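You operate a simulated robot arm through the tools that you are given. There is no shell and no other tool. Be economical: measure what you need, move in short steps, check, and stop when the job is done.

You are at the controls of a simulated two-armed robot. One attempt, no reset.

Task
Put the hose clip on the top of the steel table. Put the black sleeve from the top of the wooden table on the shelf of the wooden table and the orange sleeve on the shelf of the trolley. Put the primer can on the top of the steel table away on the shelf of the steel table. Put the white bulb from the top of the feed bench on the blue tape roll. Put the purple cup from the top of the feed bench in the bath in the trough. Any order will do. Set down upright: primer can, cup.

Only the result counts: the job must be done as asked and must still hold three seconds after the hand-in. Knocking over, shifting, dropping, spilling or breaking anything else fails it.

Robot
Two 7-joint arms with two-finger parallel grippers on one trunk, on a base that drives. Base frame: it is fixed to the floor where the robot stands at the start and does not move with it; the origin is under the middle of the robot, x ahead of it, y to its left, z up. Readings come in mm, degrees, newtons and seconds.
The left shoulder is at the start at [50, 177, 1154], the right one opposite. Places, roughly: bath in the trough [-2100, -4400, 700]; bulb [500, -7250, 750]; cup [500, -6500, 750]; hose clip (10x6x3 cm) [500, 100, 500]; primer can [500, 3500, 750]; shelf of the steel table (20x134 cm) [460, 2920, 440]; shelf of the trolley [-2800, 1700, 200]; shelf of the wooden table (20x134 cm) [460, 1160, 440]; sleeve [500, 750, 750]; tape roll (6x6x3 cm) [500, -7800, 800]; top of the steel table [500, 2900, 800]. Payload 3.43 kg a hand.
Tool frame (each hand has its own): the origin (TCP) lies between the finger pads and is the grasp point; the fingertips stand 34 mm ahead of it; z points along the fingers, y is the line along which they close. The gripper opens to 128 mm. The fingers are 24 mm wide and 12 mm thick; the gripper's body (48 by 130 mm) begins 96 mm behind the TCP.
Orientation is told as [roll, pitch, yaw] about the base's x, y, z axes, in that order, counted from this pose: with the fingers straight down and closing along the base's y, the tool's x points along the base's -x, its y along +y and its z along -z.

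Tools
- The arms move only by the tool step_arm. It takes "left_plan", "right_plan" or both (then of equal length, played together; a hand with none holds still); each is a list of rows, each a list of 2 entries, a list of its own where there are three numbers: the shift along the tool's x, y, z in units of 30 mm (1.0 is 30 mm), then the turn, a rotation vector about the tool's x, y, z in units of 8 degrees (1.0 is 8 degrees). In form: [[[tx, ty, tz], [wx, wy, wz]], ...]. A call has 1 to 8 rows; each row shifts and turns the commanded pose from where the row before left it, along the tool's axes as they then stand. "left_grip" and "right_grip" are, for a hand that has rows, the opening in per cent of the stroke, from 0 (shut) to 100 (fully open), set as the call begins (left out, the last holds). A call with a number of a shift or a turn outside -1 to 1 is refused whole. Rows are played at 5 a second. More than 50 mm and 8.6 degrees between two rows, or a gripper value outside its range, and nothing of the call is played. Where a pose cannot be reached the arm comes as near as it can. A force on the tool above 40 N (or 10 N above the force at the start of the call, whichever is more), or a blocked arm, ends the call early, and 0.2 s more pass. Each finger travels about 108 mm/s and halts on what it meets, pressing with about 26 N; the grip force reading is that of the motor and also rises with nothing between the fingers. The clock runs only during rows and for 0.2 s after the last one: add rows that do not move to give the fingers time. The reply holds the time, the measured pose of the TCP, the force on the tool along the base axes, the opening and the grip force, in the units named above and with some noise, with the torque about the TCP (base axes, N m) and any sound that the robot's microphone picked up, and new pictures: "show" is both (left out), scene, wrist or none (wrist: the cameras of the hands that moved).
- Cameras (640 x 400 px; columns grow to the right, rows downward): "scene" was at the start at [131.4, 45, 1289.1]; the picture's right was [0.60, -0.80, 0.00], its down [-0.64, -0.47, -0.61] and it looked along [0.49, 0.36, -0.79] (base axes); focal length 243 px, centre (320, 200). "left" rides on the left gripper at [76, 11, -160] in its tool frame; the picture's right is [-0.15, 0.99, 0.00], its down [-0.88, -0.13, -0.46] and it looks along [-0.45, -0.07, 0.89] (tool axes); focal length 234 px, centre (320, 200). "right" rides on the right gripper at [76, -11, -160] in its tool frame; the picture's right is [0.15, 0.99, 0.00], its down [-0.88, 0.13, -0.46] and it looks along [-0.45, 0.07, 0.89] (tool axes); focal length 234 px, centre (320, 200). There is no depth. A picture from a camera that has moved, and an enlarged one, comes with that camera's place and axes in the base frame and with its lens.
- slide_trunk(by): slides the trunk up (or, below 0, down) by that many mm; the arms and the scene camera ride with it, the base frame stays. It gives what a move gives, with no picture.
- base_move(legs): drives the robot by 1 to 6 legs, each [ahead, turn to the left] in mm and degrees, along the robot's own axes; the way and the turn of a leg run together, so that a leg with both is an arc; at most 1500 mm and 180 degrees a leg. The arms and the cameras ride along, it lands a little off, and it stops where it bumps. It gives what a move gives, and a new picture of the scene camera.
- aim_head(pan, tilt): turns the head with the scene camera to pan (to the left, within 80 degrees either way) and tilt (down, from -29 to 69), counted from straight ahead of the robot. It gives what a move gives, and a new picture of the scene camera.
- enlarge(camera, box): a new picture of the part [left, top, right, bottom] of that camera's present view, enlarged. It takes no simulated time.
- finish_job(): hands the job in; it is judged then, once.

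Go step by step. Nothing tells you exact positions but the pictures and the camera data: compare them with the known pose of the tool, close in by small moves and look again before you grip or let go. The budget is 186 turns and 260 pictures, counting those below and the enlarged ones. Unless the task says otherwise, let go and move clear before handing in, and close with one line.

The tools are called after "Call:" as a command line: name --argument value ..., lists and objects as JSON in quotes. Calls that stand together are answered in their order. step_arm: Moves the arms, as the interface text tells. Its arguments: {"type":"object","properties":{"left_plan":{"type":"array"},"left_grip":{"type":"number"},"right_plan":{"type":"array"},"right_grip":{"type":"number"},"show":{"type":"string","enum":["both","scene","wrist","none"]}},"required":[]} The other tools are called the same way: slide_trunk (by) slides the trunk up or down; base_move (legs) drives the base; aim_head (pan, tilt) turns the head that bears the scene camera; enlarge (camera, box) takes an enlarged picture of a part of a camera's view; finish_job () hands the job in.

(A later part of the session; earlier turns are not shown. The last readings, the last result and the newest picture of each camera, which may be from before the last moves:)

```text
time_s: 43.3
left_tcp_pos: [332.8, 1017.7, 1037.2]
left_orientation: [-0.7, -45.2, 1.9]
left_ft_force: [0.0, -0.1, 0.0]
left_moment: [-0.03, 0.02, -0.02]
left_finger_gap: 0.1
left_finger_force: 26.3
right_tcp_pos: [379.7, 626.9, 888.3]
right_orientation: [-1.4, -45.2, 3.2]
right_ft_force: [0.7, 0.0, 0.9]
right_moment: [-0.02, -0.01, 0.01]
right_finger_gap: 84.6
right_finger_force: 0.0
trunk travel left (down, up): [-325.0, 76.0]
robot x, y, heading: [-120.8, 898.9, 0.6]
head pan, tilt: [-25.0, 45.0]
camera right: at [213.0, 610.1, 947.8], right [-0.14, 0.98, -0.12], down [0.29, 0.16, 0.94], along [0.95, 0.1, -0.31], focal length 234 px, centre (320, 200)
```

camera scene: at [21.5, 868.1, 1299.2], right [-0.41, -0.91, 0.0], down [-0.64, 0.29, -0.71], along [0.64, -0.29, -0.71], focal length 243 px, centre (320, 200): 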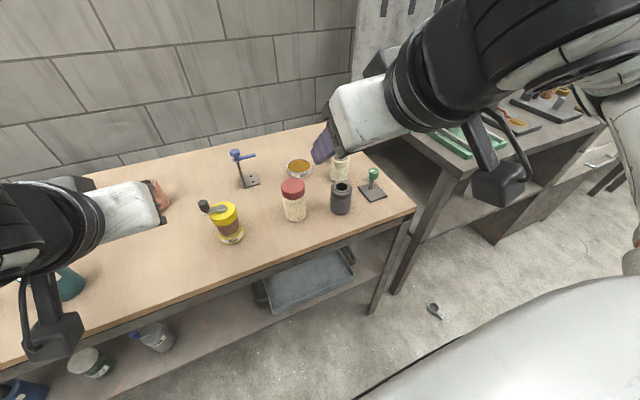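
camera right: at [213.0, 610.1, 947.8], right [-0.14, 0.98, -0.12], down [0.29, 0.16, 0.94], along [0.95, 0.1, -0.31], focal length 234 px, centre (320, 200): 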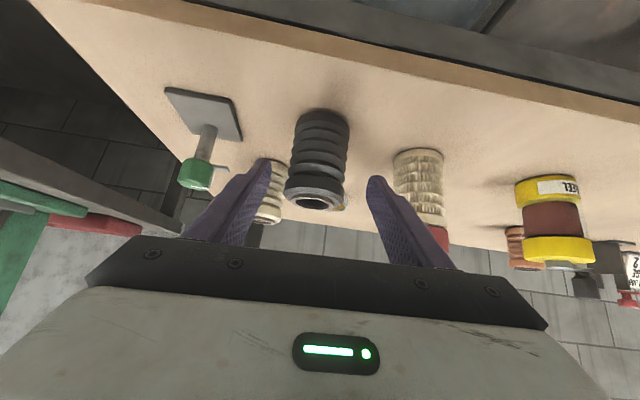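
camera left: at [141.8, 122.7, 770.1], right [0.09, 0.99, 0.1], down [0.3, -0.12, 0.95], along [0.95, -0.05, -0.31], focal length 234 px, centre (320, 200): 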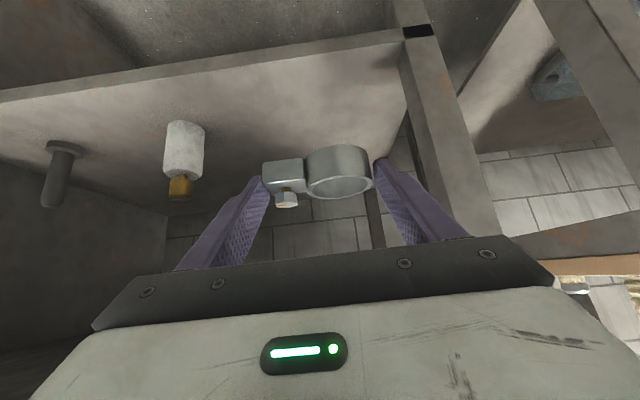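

Aligned. Advance the final 55 mm and close on the black sleeve.

Call:
step_arm --right_plan '[[[0.1, -0.03, 0.95], [0, 0, 0]], [[0.1, -0.03, 0.95], [0, 0, 0]]]' --show "wrist"

Call:
step_arm --right_plan '[[[0, 0, 0], [0, 0, 0]], [[0, 0, 0], [0, 0, 0]], [[0, 0, 0], [0, 0, 0]]]' --right_grip 0 --show "wrist"

```text
time_s: 43.9
left_tcp_pos: [333.3, 1018.0, 1037.0]
left_orientation: [-0.6, -45.1, 1.8]
left_ft_force: [-0.5, 0.1, -1.0]
left_moment: [-0.02, 0.03, 0.05]
left_finger_gap: 0.1
left_finger_force: 25.9
right_tcp_pos: [415.0, 624.7, 844.6]
right_orientation: [-1.3, -45.2, 3.1]
right_ft_force: [-0.9, -0.4, 0.3]
right_moment: [-0.01, 0.0, 0.0]
right_finger_gap: 84.5
right_finger_force: 0.0
trunk travel left (down, up): [-325.0, 76.0]
robot x, y, heading: [-124.0, 902.8, 0.7]
head pan, tilt: [-25.0, 45.0]
camera right: at [248.5, 608.3, 903.7], right [-0.14, 0.98, -0.12], down [0.29, 0.16, 0.94], along [0.95, 0.1, -0.31], focal length 234 px, centre (320, 200)
```

right: 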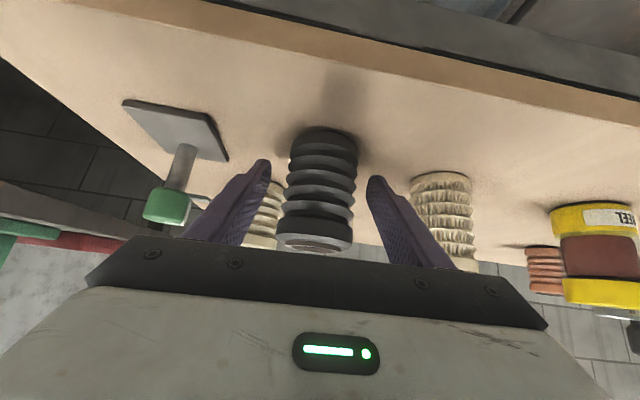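

```text
time_s: 44.7
left_tcp_pos: [333.1, 1017.3, 1036.8]
left_orientation: [-0.6, -45.3, 1.9]
left_ft_force: [0.4, 0.8, 0.2]
left_moment: [0.0, 0.02, -0.01]
left_finger_gap: 0.0
left_finger_force: 25.9
right_tcp_pos: [416.4, 625.2, 844.4]
right_orientation: [-1.3, -45.3, 3.1]
right_ft_force: [0.7, -0.6, -0.1]
right_moment: [0.08, -0.08, -0.01]
right_finger_gap: 55.1
right_finger_force: 26.0
trunk travel left (down, up): [-325.0, 76.0]
robot x, y, heading: [-123.6, 902.7, 0.7]
head pan, tilt: [-25.0, 45.0]
camera right: at [248.2, 608.5, 904.1], right [-0.14, 0.98, -0.12], down [0.29, 0.16, 0.94], along [0.95, 0.1, -0.31], focal length 234 px, centre (320, 200)
```

right: 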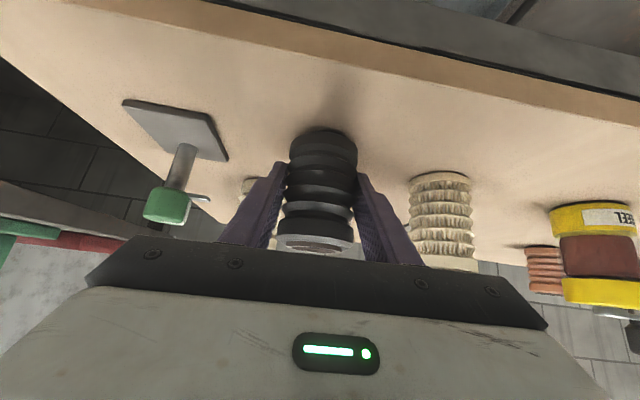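

Black sleeve gripped (55 mm). Lift it clear and back, open the left hand, then drive forward 110 mm for the orange sleeve with the left.

Call:
step_arm --right_plan '[[[-0.7, 0, -0.7], [0, 0, 0]], [[-0.7, 0, -0.7], [0, 0, 0]], [[-0.7, 0, -0.7], [0, 0, 0]], [[-0.7, 0, -0.7], [0, 0, 0]], [[0, 0, -1], [0, 0, 0]], [[0, 0, -1], [0, 0, 0]]]' --left_plan '[[[0, 0.4, 0], [0, 0, 0]], [[0, 0.4, 0], [0, 0, 0]], [[0, 0.4, 0], [0, 0, 0]], [[0, 0.4, 0], [0, 0, 0]], [[0, 0, 0], [0, 0, 0]], [[0, 0, 0], [0, 0, 0]]]' --left_grip 75 --show "none"

Call:
base_move --legs '[[115, 0]]'

Call:
aim_head --pan 10 --tilt 40

```text
time_s: 46.1
left_tcp_pos: [331.9, 1066.6, 1036.0]
left_orientation: [-0.6, -45.2, 1.9]
left_ft_force: [-0.5, -0.2, -0.4]
left_moment: [-0.03, -0.02, -0.01]
left_finger_gap: 95.9
left_finger_force: 0.0
right_tcp_pos: [370.9, 624.8, 1006.9]
right_orientation: [-1.3, -45.2, 3.2]
right_ft_force: [0.9, 0.4, -1.6]
right_moment: [0.01, -0.02, 0.01]
right_finger_gap: 54.9
right_finger_force: 25.8
trunk travel left (down, up): [-325.0, 76.0]
robot x, y, heading: [-125.5, 900.6, 0.5]
head pan, tilt: [-25.0, 45.0]
```

```text
time_s: 47.3
left_tcp_pos: [446.6, 1067.8, 1037.0]
left_orientation: [-0.6, -45.1, 2.0]
left_ft_force: [0.7, -0.4, -1.7]
left_moment: [-0.02, -0.01, 0.0]
left_finger_gap: 95.7
left_finger_force: 0.1
right_tcp_pos: [488.2, 626.4, 1005.2]
right_orientation: [-1.2, -45.1, 3.2]
right_ft_force: [0.9, -0.7, -1.5]
right_moment: [0.02, -0.01, -0.01]
right_finger_gap: 55.0
right_finger_force: 25.8
trunk travel left (down, up): [-325.0, 76.0]
robot x, y, heading: [-6.9, 900.4, 0.7]
head pan, tilt: [-25.0, 45.0]
camera scene: at [137.4, 869.7, 1299.0], right [-0.41, -0.91, 0.0], down [-0.65, 0.29, -0.71], along [0.64, -0.29, -0.71], focal length 243 px, centre (320, 200)
```

scene: 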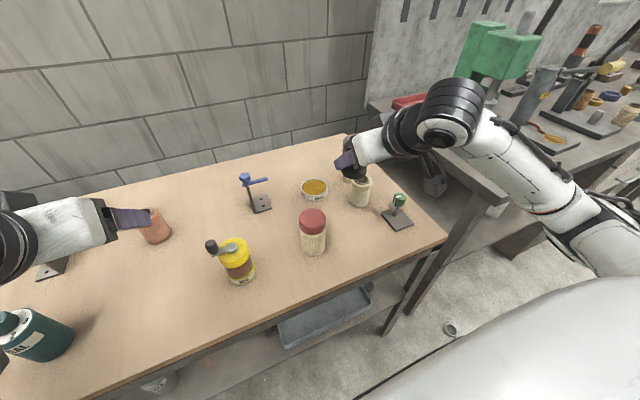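

```text
time_s: 48.3
left_tcp_pos: [446.7, 1067.8, 1035.5]
left_orientation: [-0.6, -45.2, 2.0]
left_ft_force: [-0.2, 0.3, -0.1]
left_moment: [0.02, 0.0, -0.01]
left_finger_gap: 95.8
left_finger_force: 0.0
right_tcp_pos: [487.1, 626.9, 1005.0]
right_orientation: [-1.3, -45.2, 3.2]
right_ft_force: [0.4, 0.9, -1.6]
right_moment: [0.0, -0.03, 0.01]
right_finger_gap: 54.9
right_finger_force: 25.5
trunk travel left (down, up): [-325.0, 76.0]
robot x, y, heading: [-7.7, 902.4, 0.6]
head pan, tilt: [10.0, 40.0]
camera scene: at [146.1, 918.9, 1306.4], right [0.19, -0.98, 0.0], down [-0.63, -0.12, -0.77], along [0.75, 0.14, -0.64], focal length 243 px, centre (320, 200)
```

scene: 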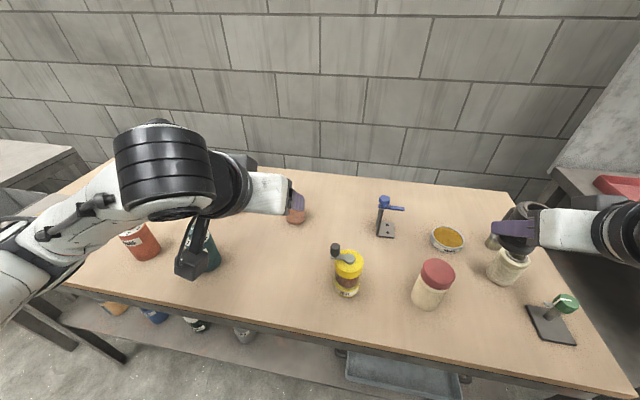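

Now the left wrist view on the orange sleeve.

Call:
enlarge --camera "left" --box '[160, 20, 480, 220]'

Call:
enlarge --camera "scene" --box '[200, 160, 360, 260]'

```text
2.00 times, centred on (320, 120) of left
camera zoom: at [279.5, 1075.0, 1094.8], right [0.08, 0.99, 0.1], down [0.3, -0.12, 0.95], along [0.95, -0.04, -0.31], focal length 468 px, centre (320, 360)
```

zoom: 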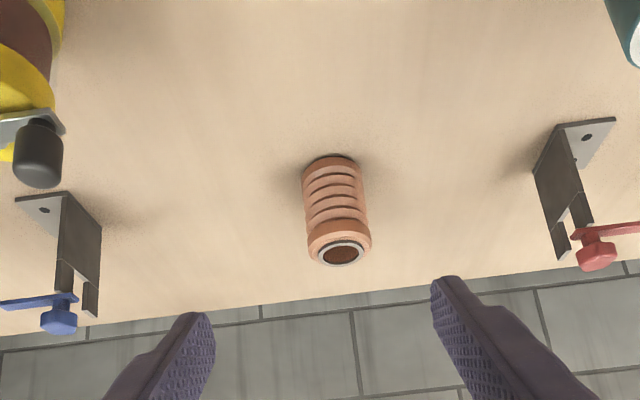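

```text
4.00 times, centred on (280, 210) of scene
camera zoom: at [146.1, 918.9, 1306.4], right [0.19, -0.98, 0.0], down [-0.63, -0.12, -0.77], along [0.75, 0.14, -0.64], focal length 973 px, centre (480, 160)
```

zoom: 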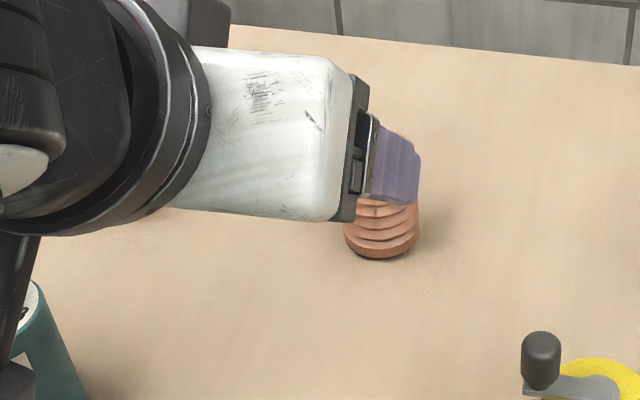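

Orange sleeve at (646, 1088). Advance along the tool axis.

Call:
step_arm --left_plan '[[[0, 0.1, 0.95], [0, 0, 0]], [[0, 0.1, 0.95], [0, 0, 0]], [[0, 0.1, 0.95], [0, 0, 0]], [[0, 0.1, 0.95], [0, 0, 0]], [[0, 0.05, 0.95], [0, 0, 0]], [[0, 0, 0.95], [0, 0, 0]], [[0, 0, 0.95], [0, 0, 0]]]' --show "wrist"

```text
time_s: 49.9
left_tcp_pos: [588.5, 1083.6, 896.7]
left_orientation: [-0.6, -45.2, 2.0]
left_ft_force: [0.1, -0.8, 0.1]
left_moment: [-0.03, 0.0, 0.0]
left_finger_gap: 96.0
left_finger_force: 0.0
right_tcp_pos: [486.8, 627.3, 1006.1]
right_orientation: [-1.3, -45.2, 3.1]
right_ft_force: [-1.0, 0.6, -1.3]
right_moment: [-0.01, 0.03, 0.02]
right_finger_gap: 55.0
right_finger_force: 25.8
trunk travel left (down, up): [-325.0, 76.0]
robot x, y, heading: [-8.8, 903.8, 0.5]
head pan, tilt: [10.0, 40.0]
camera left: at [420.7, 1091.6, 955.0], right [0.08, 0.99, 0.1], down [0.3, -0.12, 0.95], along [0.95, -0.04, -0.31], focal length 234 px, centre (320, 200)
```

left: 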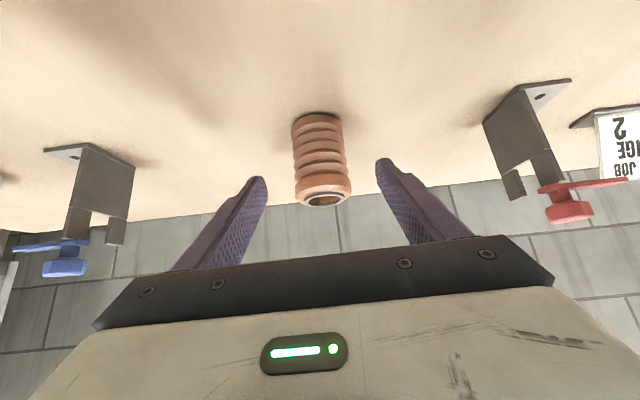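

Aligned; advance the last 73 mm and close.

Call:
step_arm --left_plan '[[[0, 0.05, 0.8], [0, 0, 0]], [[0, 0.05, 0.8], [0, 0, 0]], [[0, 0, 0.8], [0, 0, 0]]]' --show "none"

Call:
step_arm --left_plan '[[[0, 0, 0], [0, 0, 0]], [[0, 0, 0], [0, 0, 0]], [[0, 0, 0], [0, 0, 0]]]' --left_grip 0 --show "wrist"

```text
time_s: 50.7
left_tcp_pos: [637.8, 1088.5, 845.4]
left_orientation: [-0.7, -45.1, 1.9]
left_ft_force: [0.4, 0.1, -1.5]
left_moment: [-0.01, 0.0, 0.01]
left_finger_gap: 96.2
left_finger_force: 0.1
right_tcp_pos: [486.9, 626.9, 1005.9]
right_orientation: [-1.3, -45.2, 3.2]
right_ft_force: [0.2, 0.0, -0.8]
right_moment: [-0.02, -0.02, 0.02]
right_finger_gap: 54.6
right_finger_force: 25.7
trunk travel left (down, up): [-325.0, 76.0]
robot x, y, heading: [-8.9, 900.9, 0.9]
head pan, tilt: [10.0, 40.0]
```

```text
time_s: 51.5
left_tcp_pos: [638.4, 1088.3, 846.4]
left_orientation: [-0.6, -45.2, 2.0]
left_ft_force: [0.4, 0.0, 0.3]
left_moment: [0.02, -0.02, -0.02]
left_finger_gap: 55.4
left_finger_force: 25.7
right_tcp_pos: [486.7, 628.0, 1005.7]
right_orientation: [-1.3, -45.2, 3.2]
right_ft_force: [-0.8, 0.4, -1.1]
right_moment: [-0.01, 0.05, -0.03]
right_finger_gap: 54.8
right_finger_force: 25.8
trunk travel left (down, up): [-325.0, 76.0]
robot x, y, heading: [-10.8, 899.3, 0.8]
head pan, tilt: [10.0, 40.0]
camera left: at [471.1, 1095.3, 904.6], right [0.08, 0.99, 0.1], down [0.3, -0.12, 0.95], along [0.95, -0.04, -0.31], focal length 234 px, centre (320, 200)
```

left: 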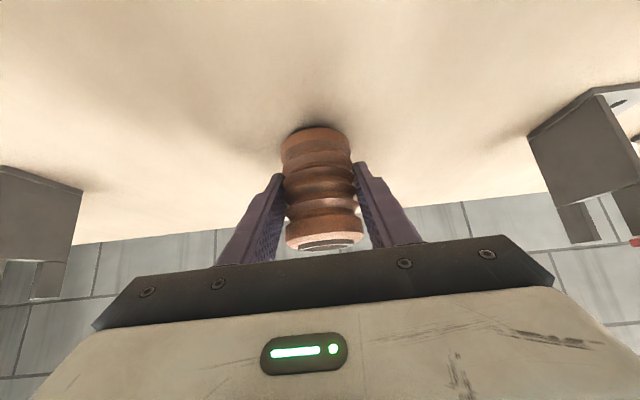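

Both sleeves held. Lift the orange one, pull back, and reverse the base.

Call:
step_arm --left_plan '[[[-0.7, 0, -0.7], [0, 0, 0]], [[-0.7, 0, -0.7], [0, 0, 0]], [[-0.7, 0, -0.7], [0, 0, 0]], [[-0.7, 0, -0.7], [0, 0, 0]], [[0, 0, -1], [0, 0, 0]], [[0, 0, -1], [0, 0, 0]], [[0, 0, -1], [0, 0, 0]], [[0, 0, -1], [0, 0, 0]]]' --show "none"

Call:
base_move --legs '[[-420, 0]]'

Call:
slide_trunk --by -325

Call:
aim_head --pan 0 --tilt 30

```text
time_s: 53.3
left_tcp_pos: [552.2, 1085.9, 1049.5]
left_orientation: [-0.6, -45.1, 1.9]
left_ft_force: [0.5, 0.6, -1.3]
left_moment: [0.0, 0.02, 0.0]
left_finger_gap: 55.4
left_finger_force: 25.8
right_tcp_pos: [486.6, 626.8, 1007.2]
right_orientation: [-1.3, -45.1, 3.3]
right_ft_force: [0.8, 0.0, -1.8]
right_moment: [0.02, 0.01, 0.02]
right_finger_gap: 54.7
right_finger_force: 25.8
trunk travel left (down, up): [-325.0, 76.0]
robot x, y, heading: [-6.2, 903.4, 0.7]
head pan, tilt: [10.0, 40.0]
```

```text
time_s: 55.9
left_tcp_pos: [135.7, 1082.0, 1050.7]
left_orientation: [-0.5, -45.2, 2.2]
left_ft_force: [-0.5, 0.6, -1.7]
left_moment: [-0.01, 0.02, -0.02]
left_finger_gap: 55.3
left_finger_force: 26.4
right_tcp_pos: [70.0, 622.9, 1006.5]
right_orientation: [-1.4, -45.2, 3.4]
right_ft_force: [0.1, 0.5, -1.1]
right_moment: [-0.03, -0.01, 0.01]
right_finger_gap: 54.8
right_finger_force: 26.2
trunk travel left (down, up): [-325.0, 76.0]
robot x, y, heading: [-425.6, 894.7, 0.7]
head pan, tilt: [10.0, 40.0]
camera scene: at [-271.2, 913.5, 1306.5], right [0.19, -0.98, 0.0], down [-0.63, -0.12, -0.77], along [0.75, 0.14, -0.64], focal length 243 px, centre (320, 200)
```

scene: 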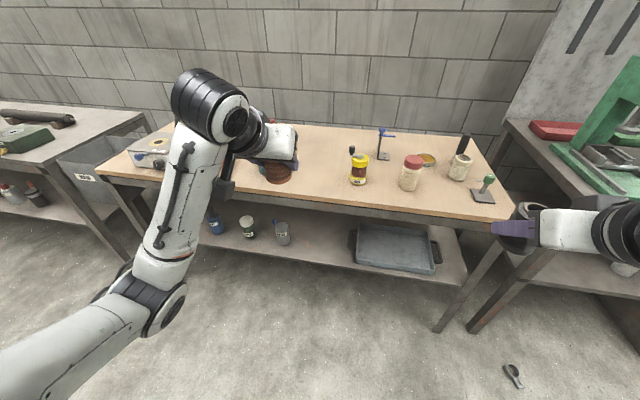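

```text
time_s: 59.1
left_tcp_pos: [136.2, 1082.0, 724.3]
left_orientation: [-0.5, -45.2, 2.2]
left_ft_force: [-0.4, -0.3, -0.9]
left_moment: [0.01, -0.04, 0.01]
left_finger_gap: 55.1
left_finger_force: 25.8
right_tcp_pos: [70.3, 623.1, 680.7]
right_orientation: [-1.4, -45.1, 3.4]
right_ft_force: [0.6, 0.3, -1.1]
right_moment: [-0.03, -0.03, -0.02]
right_finger_gap: 54.6
right_finger_force: 26.1
trunk travel left (down, up): [0.0, 401.0]
robot x, y, heading: [-425.4, 897.6, 0.8]
head pan, tilt: [10.0, 40.0]
```

```text
time_s: 59.8
left_tcp_pos: [136.3, 1083.0, 724.8]
left_orientation: [-0.5, -45.2, 2.2]
left_ft_force: [-0.8, 0.1, -1.6]
left_moment: [0.0, -0.03, 0.02]
left_finger_gap: 55.5
left_finger_force: 26.0
right_tcp_pos: [69.2, 623.2, 681.6]
right_orientation: [-1.3, -45.2, 3.3]
right_ft_force: [0.6, 0.7, -0.7]
right_moment: [-0.02, 0.02, 0.02]
right_finger_gap: 54.6
right_finger_force: 25.8
trunk travel left (down, up): [0.0, 401.0]
robot x, y, heading: [-428.1, 895.2, 0.8]
head pan, tilt: [0.0, 30.0]
camera scene: at [-263.9, 898.9, 996.7], right [0.02, -1.0, 0.0], down [-0.5, -0.01, -0.87], along [0.87, 0.01, -0.5], focal length 243 px, centre (320, 200)
```

scene: 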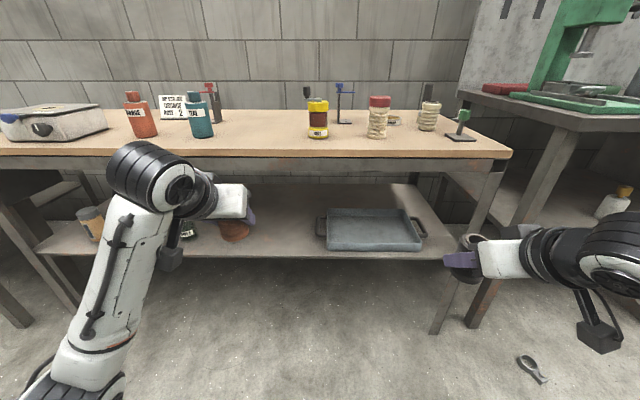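

The shelf is free between the tray (ends y≈905) and the gray can (y≈1230). I'll put the black sleeve near y≈1040; first pull in the left hand and shift the base left.

Call:
step_arm --left_plan '[[[0.9, 0, -0.9], [0, 0, 0]], [[0.9, 0, -0.9], [0, 0, 0]], [[0.9, 0, -0.9], [0, 0, 0]], [[0.9, 0, -0.9], [0, 0, 0]], [[0.9, 0.5, -0.9], [0, 0, 0]]]' --show "none"

Call:
base_move --legs '[[0, 90], [250, 0], [0, -91], [150, 0]]'

Call:
enlarge --camera "right" --box '[0, 0, 640, 400]'

```text
time_s: 61.0
left_tcp_pos: [-7.1, 1072.3, 731.5]
left_orientation: [-0.7, -45.1, 2.0]
left_ft_force: [0.5, 0.0, -0.8]
left_moment: [0.01, 0.0, 0.02]
left_finger_gap: 55.4
left_finger_force: 25.6
left hand out of reach, approached as far as the arm can: row 4, 5
right_tcp_pos: [69.6, 622.8, 681.0]
right_orientation: [-1.3, -45.1, 3.5]
right_ft_force: [-0.5, -0.2, -1.0]
right_moment: [0.0, 0.0, 0.0]
right_finger_gap: 55.1
right_finger_force: 26.5
trunk travel left (down, up): [0.0, 401.0]
robot x, y, heading: [-427.3, 897.1, 1.0]
head pan, tilt: [0.0, 30.0]
```

```text
time_s: 71.5
left_tcp_pos: [125.5, 1335.8, 731.7]
left_orientation: [-0.6, -45.1, 3.7]
left_ft_force: [0.3, 0.0, -1.8]
left_moment: [0.0, 0.01, -0.01]
left_finger_gap: 55.4
left_finger_force: 26.5
right_tcp_pos: [215.8, 888.5, 681.0]
right_orientation: [-1.3, -45.2, 5.0]
right_ft_force: [0.1, -0.1, -1.5]
right_moment: [0.01, -0.01, 0.01]
right_finger_gap: 54.5
right_finger_force: 26.1
trunk travel left (down, up): [0.0, 401.0]
robot x, y, heading: [-285.9, 1146.4, 2.9]
head pan, tilt: [0.0, 30.0]
camera scene: at [-126.1, 1154.6, 996.8], right [0.04, -1.0, 0.0], down [-0.5, -0.02, -0.87], along [0.87, 0.04, -0.5], focal length 243 px, centre (320, 200)
```

scene: 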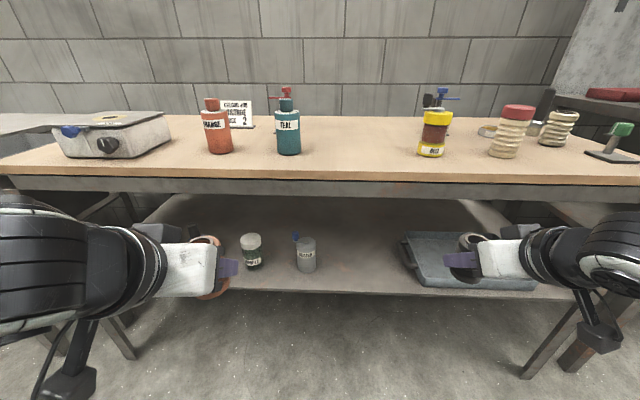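

```text
1.00 times, centred on (320, 200) of right
camera zoom: at [50.0, 866.1, 740.2], right [-0.17, 0.98, -0.12], down [0.29, 0.17, 0.94], along [0.94, 0.13, -0.31], focal length 234 px, centre (320, 200)
```

zoom: 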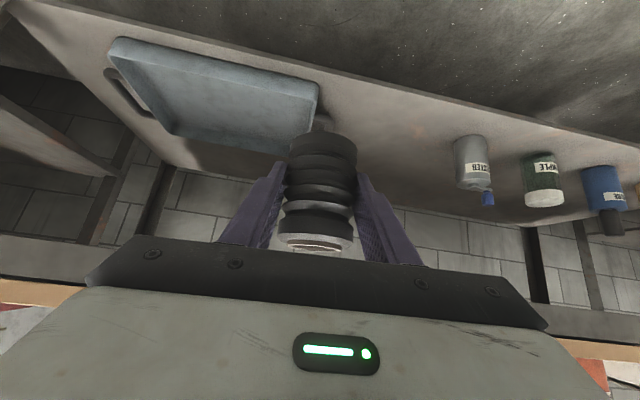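

Shelf z≈420. I bring the right hand toward (424, 1020) over the shelf.

Call:
step_arm --right_plan '[[[0, 0.63, 0.85], [0, 0, 0]], [[0, 0.63, 0.85], [0, 0, 0]], [[0, 0.63, 0.85], [0, 0, 0]], [[0, 0.63, 0.85], [0, 0, 0]], [[0, 0.63, 0.85], [0, 0, 0]], [[0, 0.63, 0.85], [0, 0, 0]]]' --show "both"

```text
time_s: 72.9
left_tcp_pos: [126.8, 1336.4, 731.3]
left_orientation: [-0.6, -45.1, 3.9]
left_ft_force: [-0.5, -0.7, -0.6]
left_moment: [0.01, 0.0, 0.0]
left_finger_gap: 55.5
left_finger_force: 26.5
right_tcp_pos: [316.1, 1010.4, 570.9]
right_orientation: [-1.4, -45.1, 5.2]
right_ft_force: [-0.9, 0.8, -0.7]
right_moment: [-0.01, 0.03, 0.04]
right_finger_gap: 54.5
right_finger_force: 25.9
trunk travel left (down, up): [0.0, 401.0]
robot x, y, heading: [-291.1, 1151.0, 2.6]
head pan, tilt: [0.0, 30.0]
camera scene: at [-126.1, 1154.6, 996.8], right [0.04, -1.0, 0.0], down [-0.5, -0.02, -0.87], along [0.87, 0.04, -0.5], focal length 243 px, centre (320, 200)
camera right: at [150.2, 986.7, 629.5], right [-0.17, 0.98, -0.12], down [0.29, 0.17, 0.94], along [0.94, 0.13, -0.31], focal length 234 px, centre (320, 200)
```

scene: 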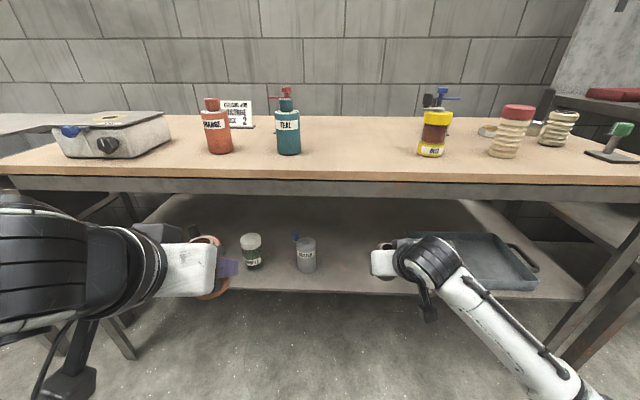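
right: 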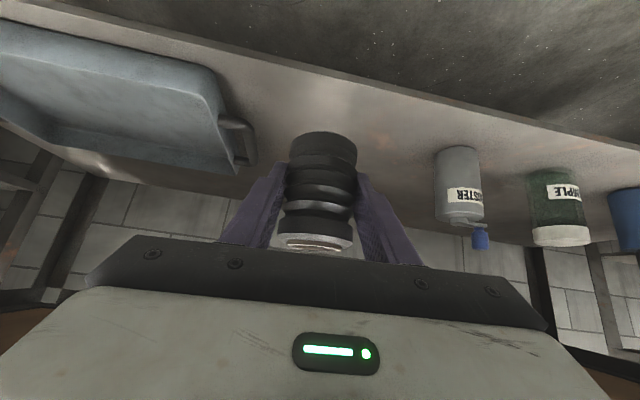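

Advance further, stopping just above the shelf.

Call:
step_arm --right_plan '[[[-0.15, 0, 0.9], [0, 0, 0]], [[-0.15, 0, 0.9], [0, 0, 0]], [[-0.15, 0, 0.9], [0, 0, 0]], [[-0.15, 0, 0.9], [0, 0, 0]]]' --show "wrist"

```text
time_s: 73.9
left_tcp_pos: [126.0, 1335.7, 733.3]
left_orientation: [-0.5, -45.0, 3.8]
left_ft_force: [-0.2, 0.0, -2.1]
left_moment: [-0.04, 0.04, 0.01]
left_finger_gap: 55.4
left_finger_force: 25.9
right_tcp_pos: [404.1, 1015.2, 509.0]
right_orientation: [-1.3, -45.0, 5.1]
right_ft_force: [0.2, 0.5, -1.4]
right_moment: [-0.03, 0.04, 0.0]
right_finger_gap: 54.5
right_finger_force: 25.7
trunk travel left (down, up): [0.0, 401.0]
robot x, y, heading: [-287.7, 1147.7, 2.6]
head pan, tilt: [0.0, 30.0]
camera right: at [238.6, 991.9, 567.1], right [-0.17, 0.98, -0.12], down [0.29, 0.17, 0.94], along [0.94, 0.13, -0.31], focal length 234 px, centre (320, 200)
```

right: 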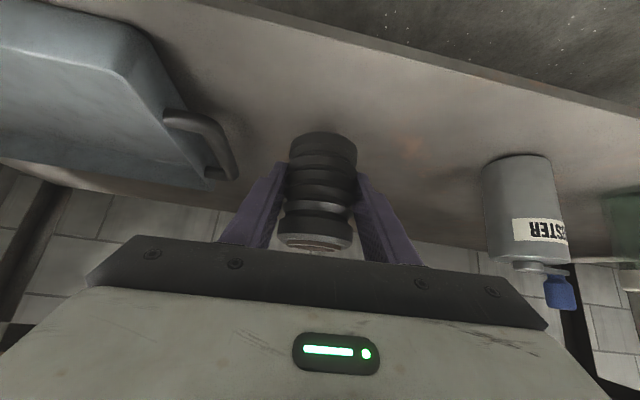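

Move a touch deeper and lower gently until contact.

Call:
step_arm --right_plan '[[[-0.35, 0.15, 0.35], [0, 0, 0]], [[0.3, 0, 0.3], [0, 0, 0]], [[0.2, 0, 0.2], [0, 0, 0]], [[0.1, 0, 0.1], [0, 0, 0]], [[0.07, 0, 0.07], [0, 0, 0]], [[0.05, 0, 0.05], [0, 0, 0]]]' --show "wrist"

```text
time_s: 75.3
left_tcp_pos: [124.4, 1336.0, 732.0]
left_orientation: [-0.7, -45.1, 3.8]
left_ft_force: [0.5, 0.0, -1.3]
left_moment: [-0.02, 0.01, 0.0]
left_finger_gap: 55.5
left_finger_force: 26.2
right_tcp_pos: [418.6, 1019.5, 477.9]
right_orientation: [-1.3, -45.2, 5.1]
right_ft_force: [-0.1, -0.3, -0.5]
right_moment: [-0.01, 0.01, 0.0]
right_finger_gap: 54.8
right_finger_force: 25.8
trunk travel left (down, up): [0.0, 401.0]
robot x, y, heading: [-286.1, 1143.3, 2.7]
head pan, tilt: [0.0, 30.0]
camera right: at [253.4, 996.3, 537.0], right [-0.17, 0.98, -0.12], down [0.29, 0.17, 0.94], along [0.94, 0.13, -0.31], focal length 234 px, centre (320, 200)
```

right: 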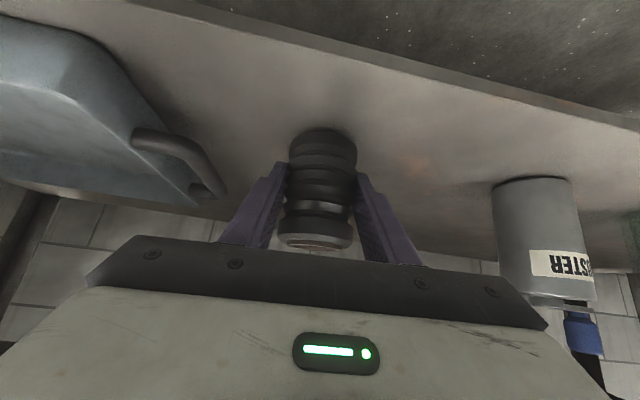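

No contact yet; continue in ~3 mm steps.

Call:
step_arm --right_plan '[[[0.07, 0, 0.07], [0, 0, 0]], [[0.07, 0, 0.07], [0, 0, 0]], [[0.07, 0, 0.07], [0, 0, 0]]]' --show "none"

Call:
enlarge --camera "right" --box '[240, 90, 400, 190]'

```text
time_s: 76.1
left_tcp_pos: [124.8, 1335.8, 733.3]
left_orientation: [-0.6, -45.2, 3.8]
left_ft_force: [0.3, -0.4, -1.6]
left_moment: [0.02, 0.03, 0.01]
left_finger_gap: 55.4
left_finger_force: 25.9
right_tcp_pos: [421.5, 1019.6, 474.2]
right_orientation: [-1.3, -45.8, 5.0]
right_ft_force: [-0.1, -1.8, 14.1]
right_moment: [0.03, 0.01, -0.08]
right_finger_gap: 54.2
right_finger_force: 25.3
trunk travel left (down, up): [0.0, 401.0]
robot x, y, heading: [-288.4, 1150.5, 2.7]
head pan, tilt: [0.0, 30.0]
```

```text
4.00 times, centred on (320, 140) of right
camera zoom: at [254.5, 996.0, 530.8], right [-0.17, 0.98, -0.12], down [0.28, 0.17, 0.95], along [0.95, 0.13, -0.3], focal length 937 px, centre (320, 440)
```

zoom: 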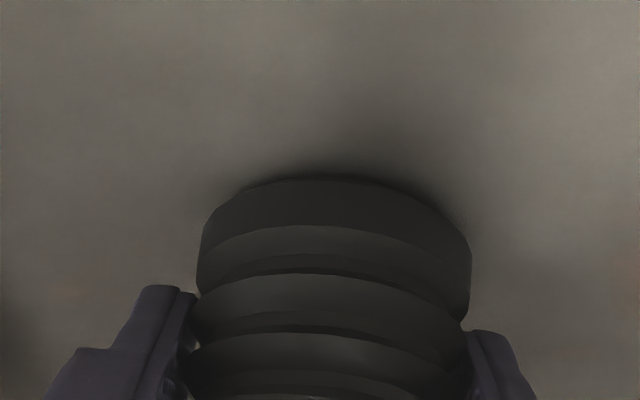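

Contact. Relieve slightly, open, and withdraw.

Call:
step_arm --right_plan '[[[-0.05, 0, -0.05], [0, 0, 0]], [[0, 0, 0], [0, 0, 0]]]' --show "none"

Call:
step_arm --right_plan '[[[0, 0, 0], [0, 0, 0]], [[0, 0, 0], [0, 0, 0]], [[0, 0, -1], [0, 0, 0]], [[0, 0, -1], [0, 0, 0]], [[0, 0, -1], [0, 0, 0]], [[0, 0, -1], [0, 0, 0]], [[0, 0, -1], [0, 0, 0]]]' --right_grip 64 --show "wrist"

```text
time_s: 76.7
left_tcp_pos: [125.7, 1336.5, 732.3]
left_orientation: [-0.7, -45.1, 3.8]
left_ft_force: [0.5, -0.2, -1.2]
left_moment: [-0.01, 0.02, -0.03]
left_finger_gap: 55.2
left_finger_force: 25.7
right_tcp_pos: [418.6, 1018.3, 468.5]
right_orientation: [-1.3, -44.9, 5.0]
right_ft_force: [-2.4, -1.0, 5.8]
right_moment: [0.2, -0.03, 0.09]
right_finger_gap: 53.1
right_finger_force: 25.9
trunk travel left (down, up): [0.0, 401.0]
robot x, y, heading: [-285.7, 1147.1, 2.8]
head pan, tilt: [0.0, 30.0]
```

```text
time_s: 78.3
left_tcp_pos: [125.8, 1335.8, 731.3]
left_orientation: [-0.7, -45.2, 3.7]
left_ft_force: [0.7, -0.1, -1.2]
left_moment: [0.0, -0.01, -0.03]
left_finger_gap: 55.1
left_finger_force: 26.2
right_tcp_pos: [313.4, 1010.2, 576.5]
right_orientation: [-1.4, -45.1, 5.1]
right_ft_force: [0.0, 0.6, -0.3]
right_moment: [0.0, 0.01, -0.03]
right_finger_gap: 81.8
right_finger_force: 0.2
trunk travel left (down, up): [0.0, 401.0]
robot x, y, heading: [-287.1, 1146.9, 2.5]
head pan, tilt: [0.0, 30.0]
camera right: at [146.3, 989.7, 634.6], right [-0.17, 0.98, -0.12], down [0.29, 0.17, 0.94], along [0.94, 0.13, -0.31], focal length 234 px, centre (320, 200)
```

right: 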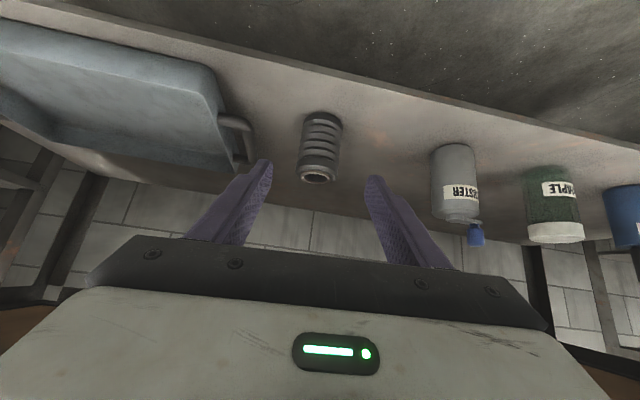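

The black sleeve stands on the shelf. Next I go for the dropped clip on the floor with the right hand.

Call:
base_move --legs '[[-250, 0], [0, -92.6], [890, 0], [0, 90]]'

Call:
aim_head --pan -10 --tilt 55

```text
time_s: 92.2
left_tcp_pos: [-115.1, 412.2, 732.5]
left_orientation: [-0.6, -45.1, 2.5]
left_ft_force: [-0.1, -0.4, -1.4]
left_moment: [0.01, -0.01, 0.0]
left_finger_gap: 55.4
left_finger_force: 25.9
right_tcp_pos: [63.2, 84.5, 574.6]
right_orientation: [-1.5, -45.2, 3.9]
right_ft_force: [0.4, -0.3, 0.1]
right_moment: [-0.02, 0.0, 0.0]
right_finger_gap: 81.8
right_finger_force: 0.0
trunk travel left (down, up): [0.0, 401.0]
robot x, y, heading: [-535.6, 228.9, 1.4]
head pan, tilt: [0.0, 30.0]
camera scene: at [-371.5, 234.9, 996.8], right [0.02, -1.0, 0.0], down [-0.5, -0.01, -0.87], along [0.87, 0.02, -0.5], focal length 243 px, centre (320, 200)
```

scene: 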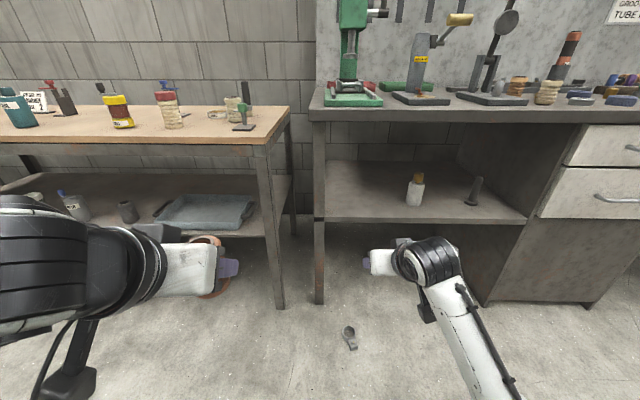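

```text
time_s: 93.1
left_tcp_pos: [-115.4, 411.5, 732.6]
left_orientation: [-0.5, -45.1, 2.5]
left_ft_force: [-0.1, 0.0, -1.4]
left_moment: [0.04, 0.01, 0.04]
left_finger_gap: 55.5
left_finger_force: 26.1
right_tcp_pos: [65.0, 84.4, 575.2]
right_orientation: [-1.3, -45.3, 3.9]
right_ft_force: [-0.7, -0.2, -0.4]
right_moment: [0.0, 0.0, 0.01]
right_finger_gap: 82.1
right_finger_force: 0.0
trunk travel left (down, up): [0.0, 401.0]
robot x, y, heading: [-533.1, 230.9, 1.5]
head pan, tilt: [-10.0, 55.0]
camera scene: at [-390.5, 221.9, 960.8], right [-0.15, -0.99, 0.0], down [-0.81, 0.12, -0.57], along [0.57, -0.09, -0.82], focal length 243 px, centre (320, 200)
```

scene: 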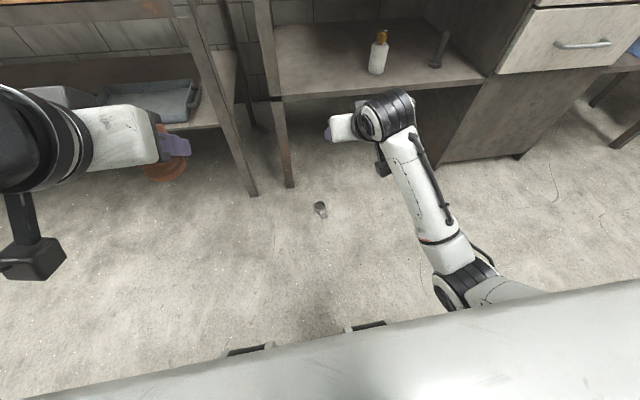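

Call:
enlarge --camera "scene" --box '[288, 190, 352, 230]'

```text
10.00 times, centred on (320, 210) of scene
camera zoom: at [-390.5, 221.9, 960.8], right [-0.15, -0.99, 0.0], down [-0.81, 0.12, -0.57], along [0.57, -0.09, -0.82], focal length 2432 px, centre (320, 100)
```

zoom: 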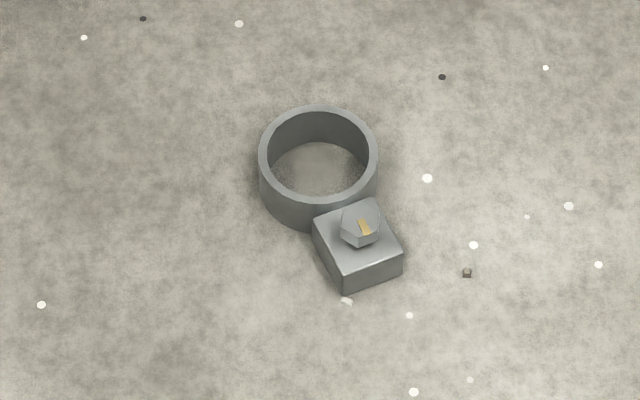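

The clip sits flat: ring centre (227, 125), block toward me. I'll turn the right hand to vertical and pull it in, then drive up to it.

Call:
step_arm --right_plan '[[[0.9, 0, -0.9], [0, 0, 0]], [[0.9, 0, -0.9], [0, 0, 0]], [[0.9, 0, -0.9], [0, 1, 0]], [[0.8, 0, -0.7], [0, 1, 0]], [[0.8, 0, -0.6], [0, 1, 0]], [[0, 0, 0], [0, 1, 0]], [[0, 0, 0], [0, 1, 0]], [[0, 0, 0], [0, 0.65, 0]]]' --right_grip 75 --show "none"

Call:
base_move --legs '[[380, -1.5]]'

Call:
enlarge --camera "right" --box '[0, 0, 640, 400]'

```text
time_s: 94.2
left_tcp_pos: [-116.4, 410.2, 732.4]
left_orientation: [-0.5, -45.1, 2.4]
left_ft_force: [-0.5, -0.1, -1.2]
left_moment: [-0.01, 0.03, 0.0]
left_finger_gap: 54.9
left_finger_force: 26.0
right_tcp_pos: [-79.9, -80.3, 578.1]
right_orientation: [-27.5, -27.1, 7.9]
right_ft_force: [0.0, -0.7, 0.7]
right_moment: [0.0, -0.02, 0.0]
right_finger_gap: 96.1
right_finger_force: 0.0
right hand out of reach, approached as far as the arm can: row 5
trunk travel left (down, up): [0.0, 401.0]
robot x, y, heading: [-534.1, 230.3, 1.2]
head pan, tilt: [-10.0, 55.0]
stopped in row 5 (right hand): the arm was blocked; the commanded pose is now the measured one
```

```text
time_s: 96.6
left_tcp_pos: [268.3, 406.0, 732.0]
left_orientation: [-0.4, -45.1, 1.3]
left_ft_force: [-0.1, 0.5, -0.8]
left_moment: [-0.02, 0.01, -0.01]
left_finger_gap: 55.3
left_finger_force: 25.7
right_tcp_pos: [293.8, -85.1, 578.0]
right_orientation: [-27.4, -27.0, 6.8]
right_ft_force: [0.4, 0.7, -0.3]
right_moment: [0.03, 0.01, -0.02]
right_finger_gap: 96.0
right_finger_force: 0.0
trunk travel left (down, up): [0.0, 401.0]
robot x, y, heading: [-154.2, 231.6, 0.3]
head pan, tilt: [-10.0, 55.0]
camera scene: at [-10.2, 223.0, 960.7], right [-0.17, -0.99, 0.0], down [-0.81, 0.14, -0.57], along [0.57, -0.1, -0.82], focal length 243 px, centre (320, 200)
```

scene: 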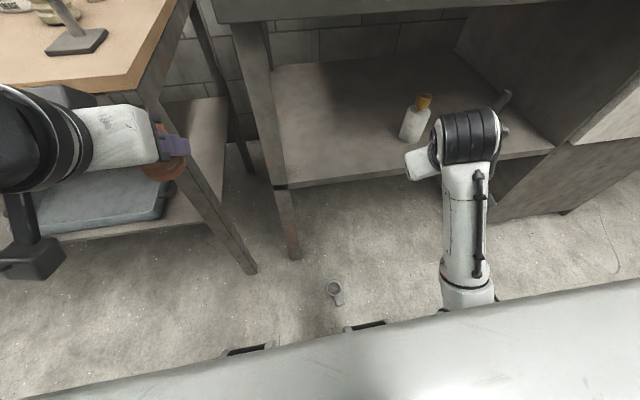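

```text
1.00 times, centred on (320, 200) of right
camera zoom: at [152.4, -38.0, 675.0], right [-0.03, 0.88, -0.47], down [0.59, 0.4, 0.71], along [0.81, -0.26, -0.53], focal length 234 px, centre (320, 200)
```

zoom: 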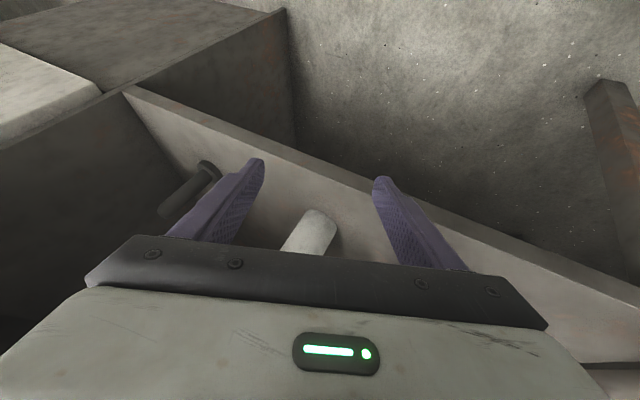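

The right arm strayed near a joint limit. I back it off and straighten it to point down.

Call:
step_arm --right_plan '[[[0, 0, -1], [-0.86, 0, 0]], [[0, 0, -1], [-0.86, 0, 0]], [[0, 0, 0], [-0.86, 0, 0]], [[0, 0, 0], [-0.86, 0, 0]], [[0, 0, 0], [0, 0.85, 0]], [[0, 0, 0], [0, 0.85, 0]], [[0, 0, 0], [0, 0.85, 0]], [[0, 0, 0], [0, 0.85, 0]]]' --show "wrist"

```text
time_s: 97.1
left_tcp_pos: [261.8, 412.9, 745.6]
left_orientation: [-1.7, -45.8, 2.1]
left_ft_force: [0.8, -0.9, -1.2]
left_moment: [0.05, 0.05, 0.06]
left_finger_gap: 55.4
left_finger_force: 26.2
right_tcp_pos: [263.2, -169.1, 659.9]
right_orientation: [-38.4, -25.1, 8.5]
right_ft_force: [-0.2, -1.0, -0.5]
right_moment: [0.01, 0.0, 0.0]
right_finger_gap: 96.3
right_finger_force: 0.1
right hand out of reach, approached as far as the arm can: row 2
trunk travel left (down, up): [0.0, 401.0]
robot x, y, heading: [-148.6, 239.8, 0.2]
head pan, tilt: [-10.0, 55.0]
stopped in row 2 (right hand): the arm was blocked; the commanded pose is now the measured one
camera right: at [126.7, -97.8, 748.0], right [0.01, 0.78, -0.62], down [0.62, 0.48, 0.62], along [0.79, -0.39, -0.48], focal length 234 px, centre (320, 200)
```

right: 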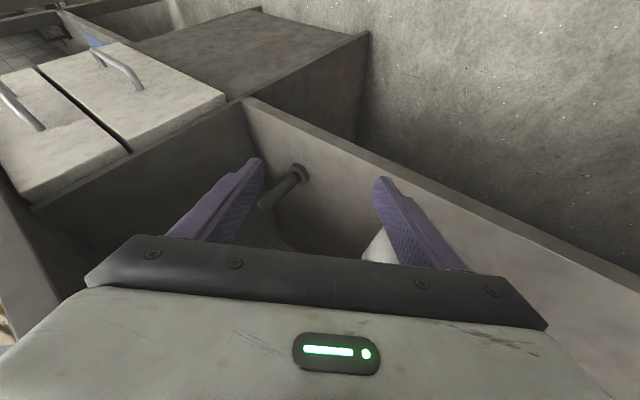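

Something blocks the right arm. I look at it.

Call:
aim_head --pan -45 --tilt 40

```text
time_s: 98.1
left_tcp_pos: [260.7, 413.8, 745.0]
left_orientation: [-1.7, -46.0, 2.2]
left_ft_force: [-0.5, 0.0, -0.9]
left_moment: [-0.02, 0.01, 0.01]
left_finger_gap: 55.1
left_finger_force: 26.6
right_tcp_pos: [263.4, -167.9, 662.6]
right_orientation: [-38.8, -25.4, 8.8]
right_ft_force: [-0.6, -0.6, 0.0]
right_moment: [0.01, -0.01, 0.01]
right_finger_gap: 95.8
right_finger_force: 0.1
trunk travel left (down, up): [0.0, 401.0]
robot x, y, heading: [-149.9, 235.4, 0.1]
head pan, tilt: [-45.0, 40.0]
camera scene: at [-32.9, 186.5, 994.1], right [-0.71, -0.71, 0.0], down [-0.44, 0.44, -0.78], along [0.55, -0.55, -0.63], focal length 243 px, centre (320, 200)
```

scene: 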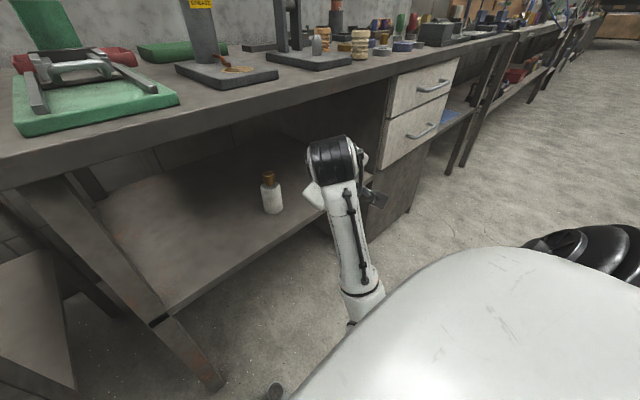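

The right elbow hangs low against the base. I back off, raise the trunk, and straighten the hand there.

Call:
base_move --legs '[[-200, 0]]'

Call:
slide_trunk --by 250

Call:
step_arm --right_plan '[[[0, 0, 0.3], [-0.9, 0, 0]], [[0, 0, 0.3], [-0.9, 0, 0]], [[0, 0, 0.3], [-0.9, 0, 0]], [[0, 0, 0], [-0.9, 0, 0]], [[0, 0, 0], [-0.9, 0, 0]], [[0, 0, 0], [-0.4, 0.8, 0]], [[0, 0, 0], [0, 0.9, 0]], [[0, 0, 0], [0, 0.9, 0]]]' --show "scene"

```text
time_s: 99.7
left_tcp_pos: [62.4, 413.4, 745.6]
left_orientation: [-1.8, -46.0, 2.4]
left_ft_force: [0.0, -0.8, -1.1]
left_moment: [-0.01, 0.0, 0.01]
left_finger_gap: 55.1
left_finger_force: 26.2
right_tcp_pos: [64.9, -168.0, 662.6]
right_orientation: [-38.9, -25.4, 8.8]
right_ft_force: [0.0, 0.7, -0.3]
right_moment: [-0.01, 0.01, 0.0]
right_finger_gap: 96.2
right_finger_force: 0.1
trunk travel left (down, up): [0.0, 401.0]
robot x, y, heading: [-350.7, 232.9, 0.0]
head pan, tilt: [-45.0, 40.0]
camera scene: at [-231.4, 186.2, 993.9], right [-0.7, -0.71, 0.0], down [-0.44, 0.44, -0.78], along [0.55, -0.55, -0.63], focal length 243 px, centre (320, 200)
```

scene: 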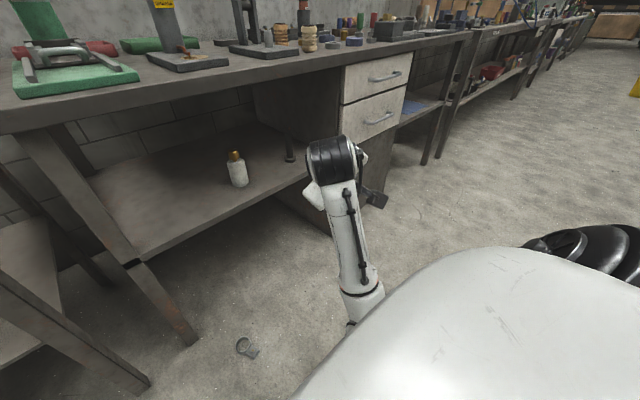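

```text
time_s: 102.3
left_tcp_pos: [69.6, 406.4, 979.7]
left_orientation: [-0.4, -44.9, 1.2]
left_ft_force: [0.0, -0.3, -1.0]
left_moment: [-0.01, -0.02, 0.01]
left_finger_gap: 55.3
left_finger_force: 25.9
right_tcp_pos: [71.9, -174.4, 890.4]
right_orientation: [-37.7, -24.7, 8.4]
right_ft_force: [0.0, 0.3, -0.3]
right_moment: [0.0, -0.01, 0.0]
right_finger_gap: 96.0
right_finger_force: 0.0
trunk travel left (down, up): [-250.0, 151.0]
robot x, y, heading: [-347.0, 234.2, -0.1]
head pan, tilt: [-45.0, 40.0]
```

```text
time_s: 104.1
left_tcp_pos: [69.4, 407.0, 980.4]
left_orientation: [-0.5, -45.0, 1.2]
left_ft_force: [0.3, -0.2, -2.3]
left_moment: [-0.02, 0.04, 0.01]
left_finger_gap: 55.3
left_finger_force: 25.5
right_tcp_pos: [83.2, -184.5, 868.6]
right_orientation: [1.4, -3.7, 8.7]
right_ft_force: [-0.1, 0.6, 0.3]
right_moment: [0.01, -0.01, -0.01]
right_finger_gap: 96.3
right_finger_force: 0.1
trunk travel left (down, up): [-250.0, 151.0]
robot x, y, heading: [-352.3, 234.0, 0.1]
head pan, tilt: [-45.0, 40.0]
camera scene: at [-219.5, 175.5, 1231.4], right [-0.7, -0.71, 0.0], down [-0.46, 0.45, -0.77], along [0.54, -0.54, -0.64], focal length 243 px, centre (320, 200)
```

scene: 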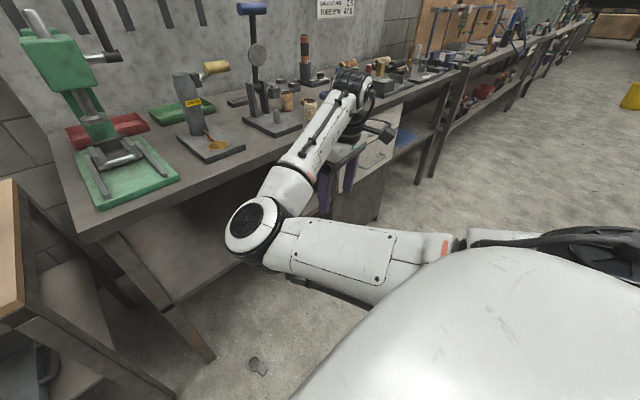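

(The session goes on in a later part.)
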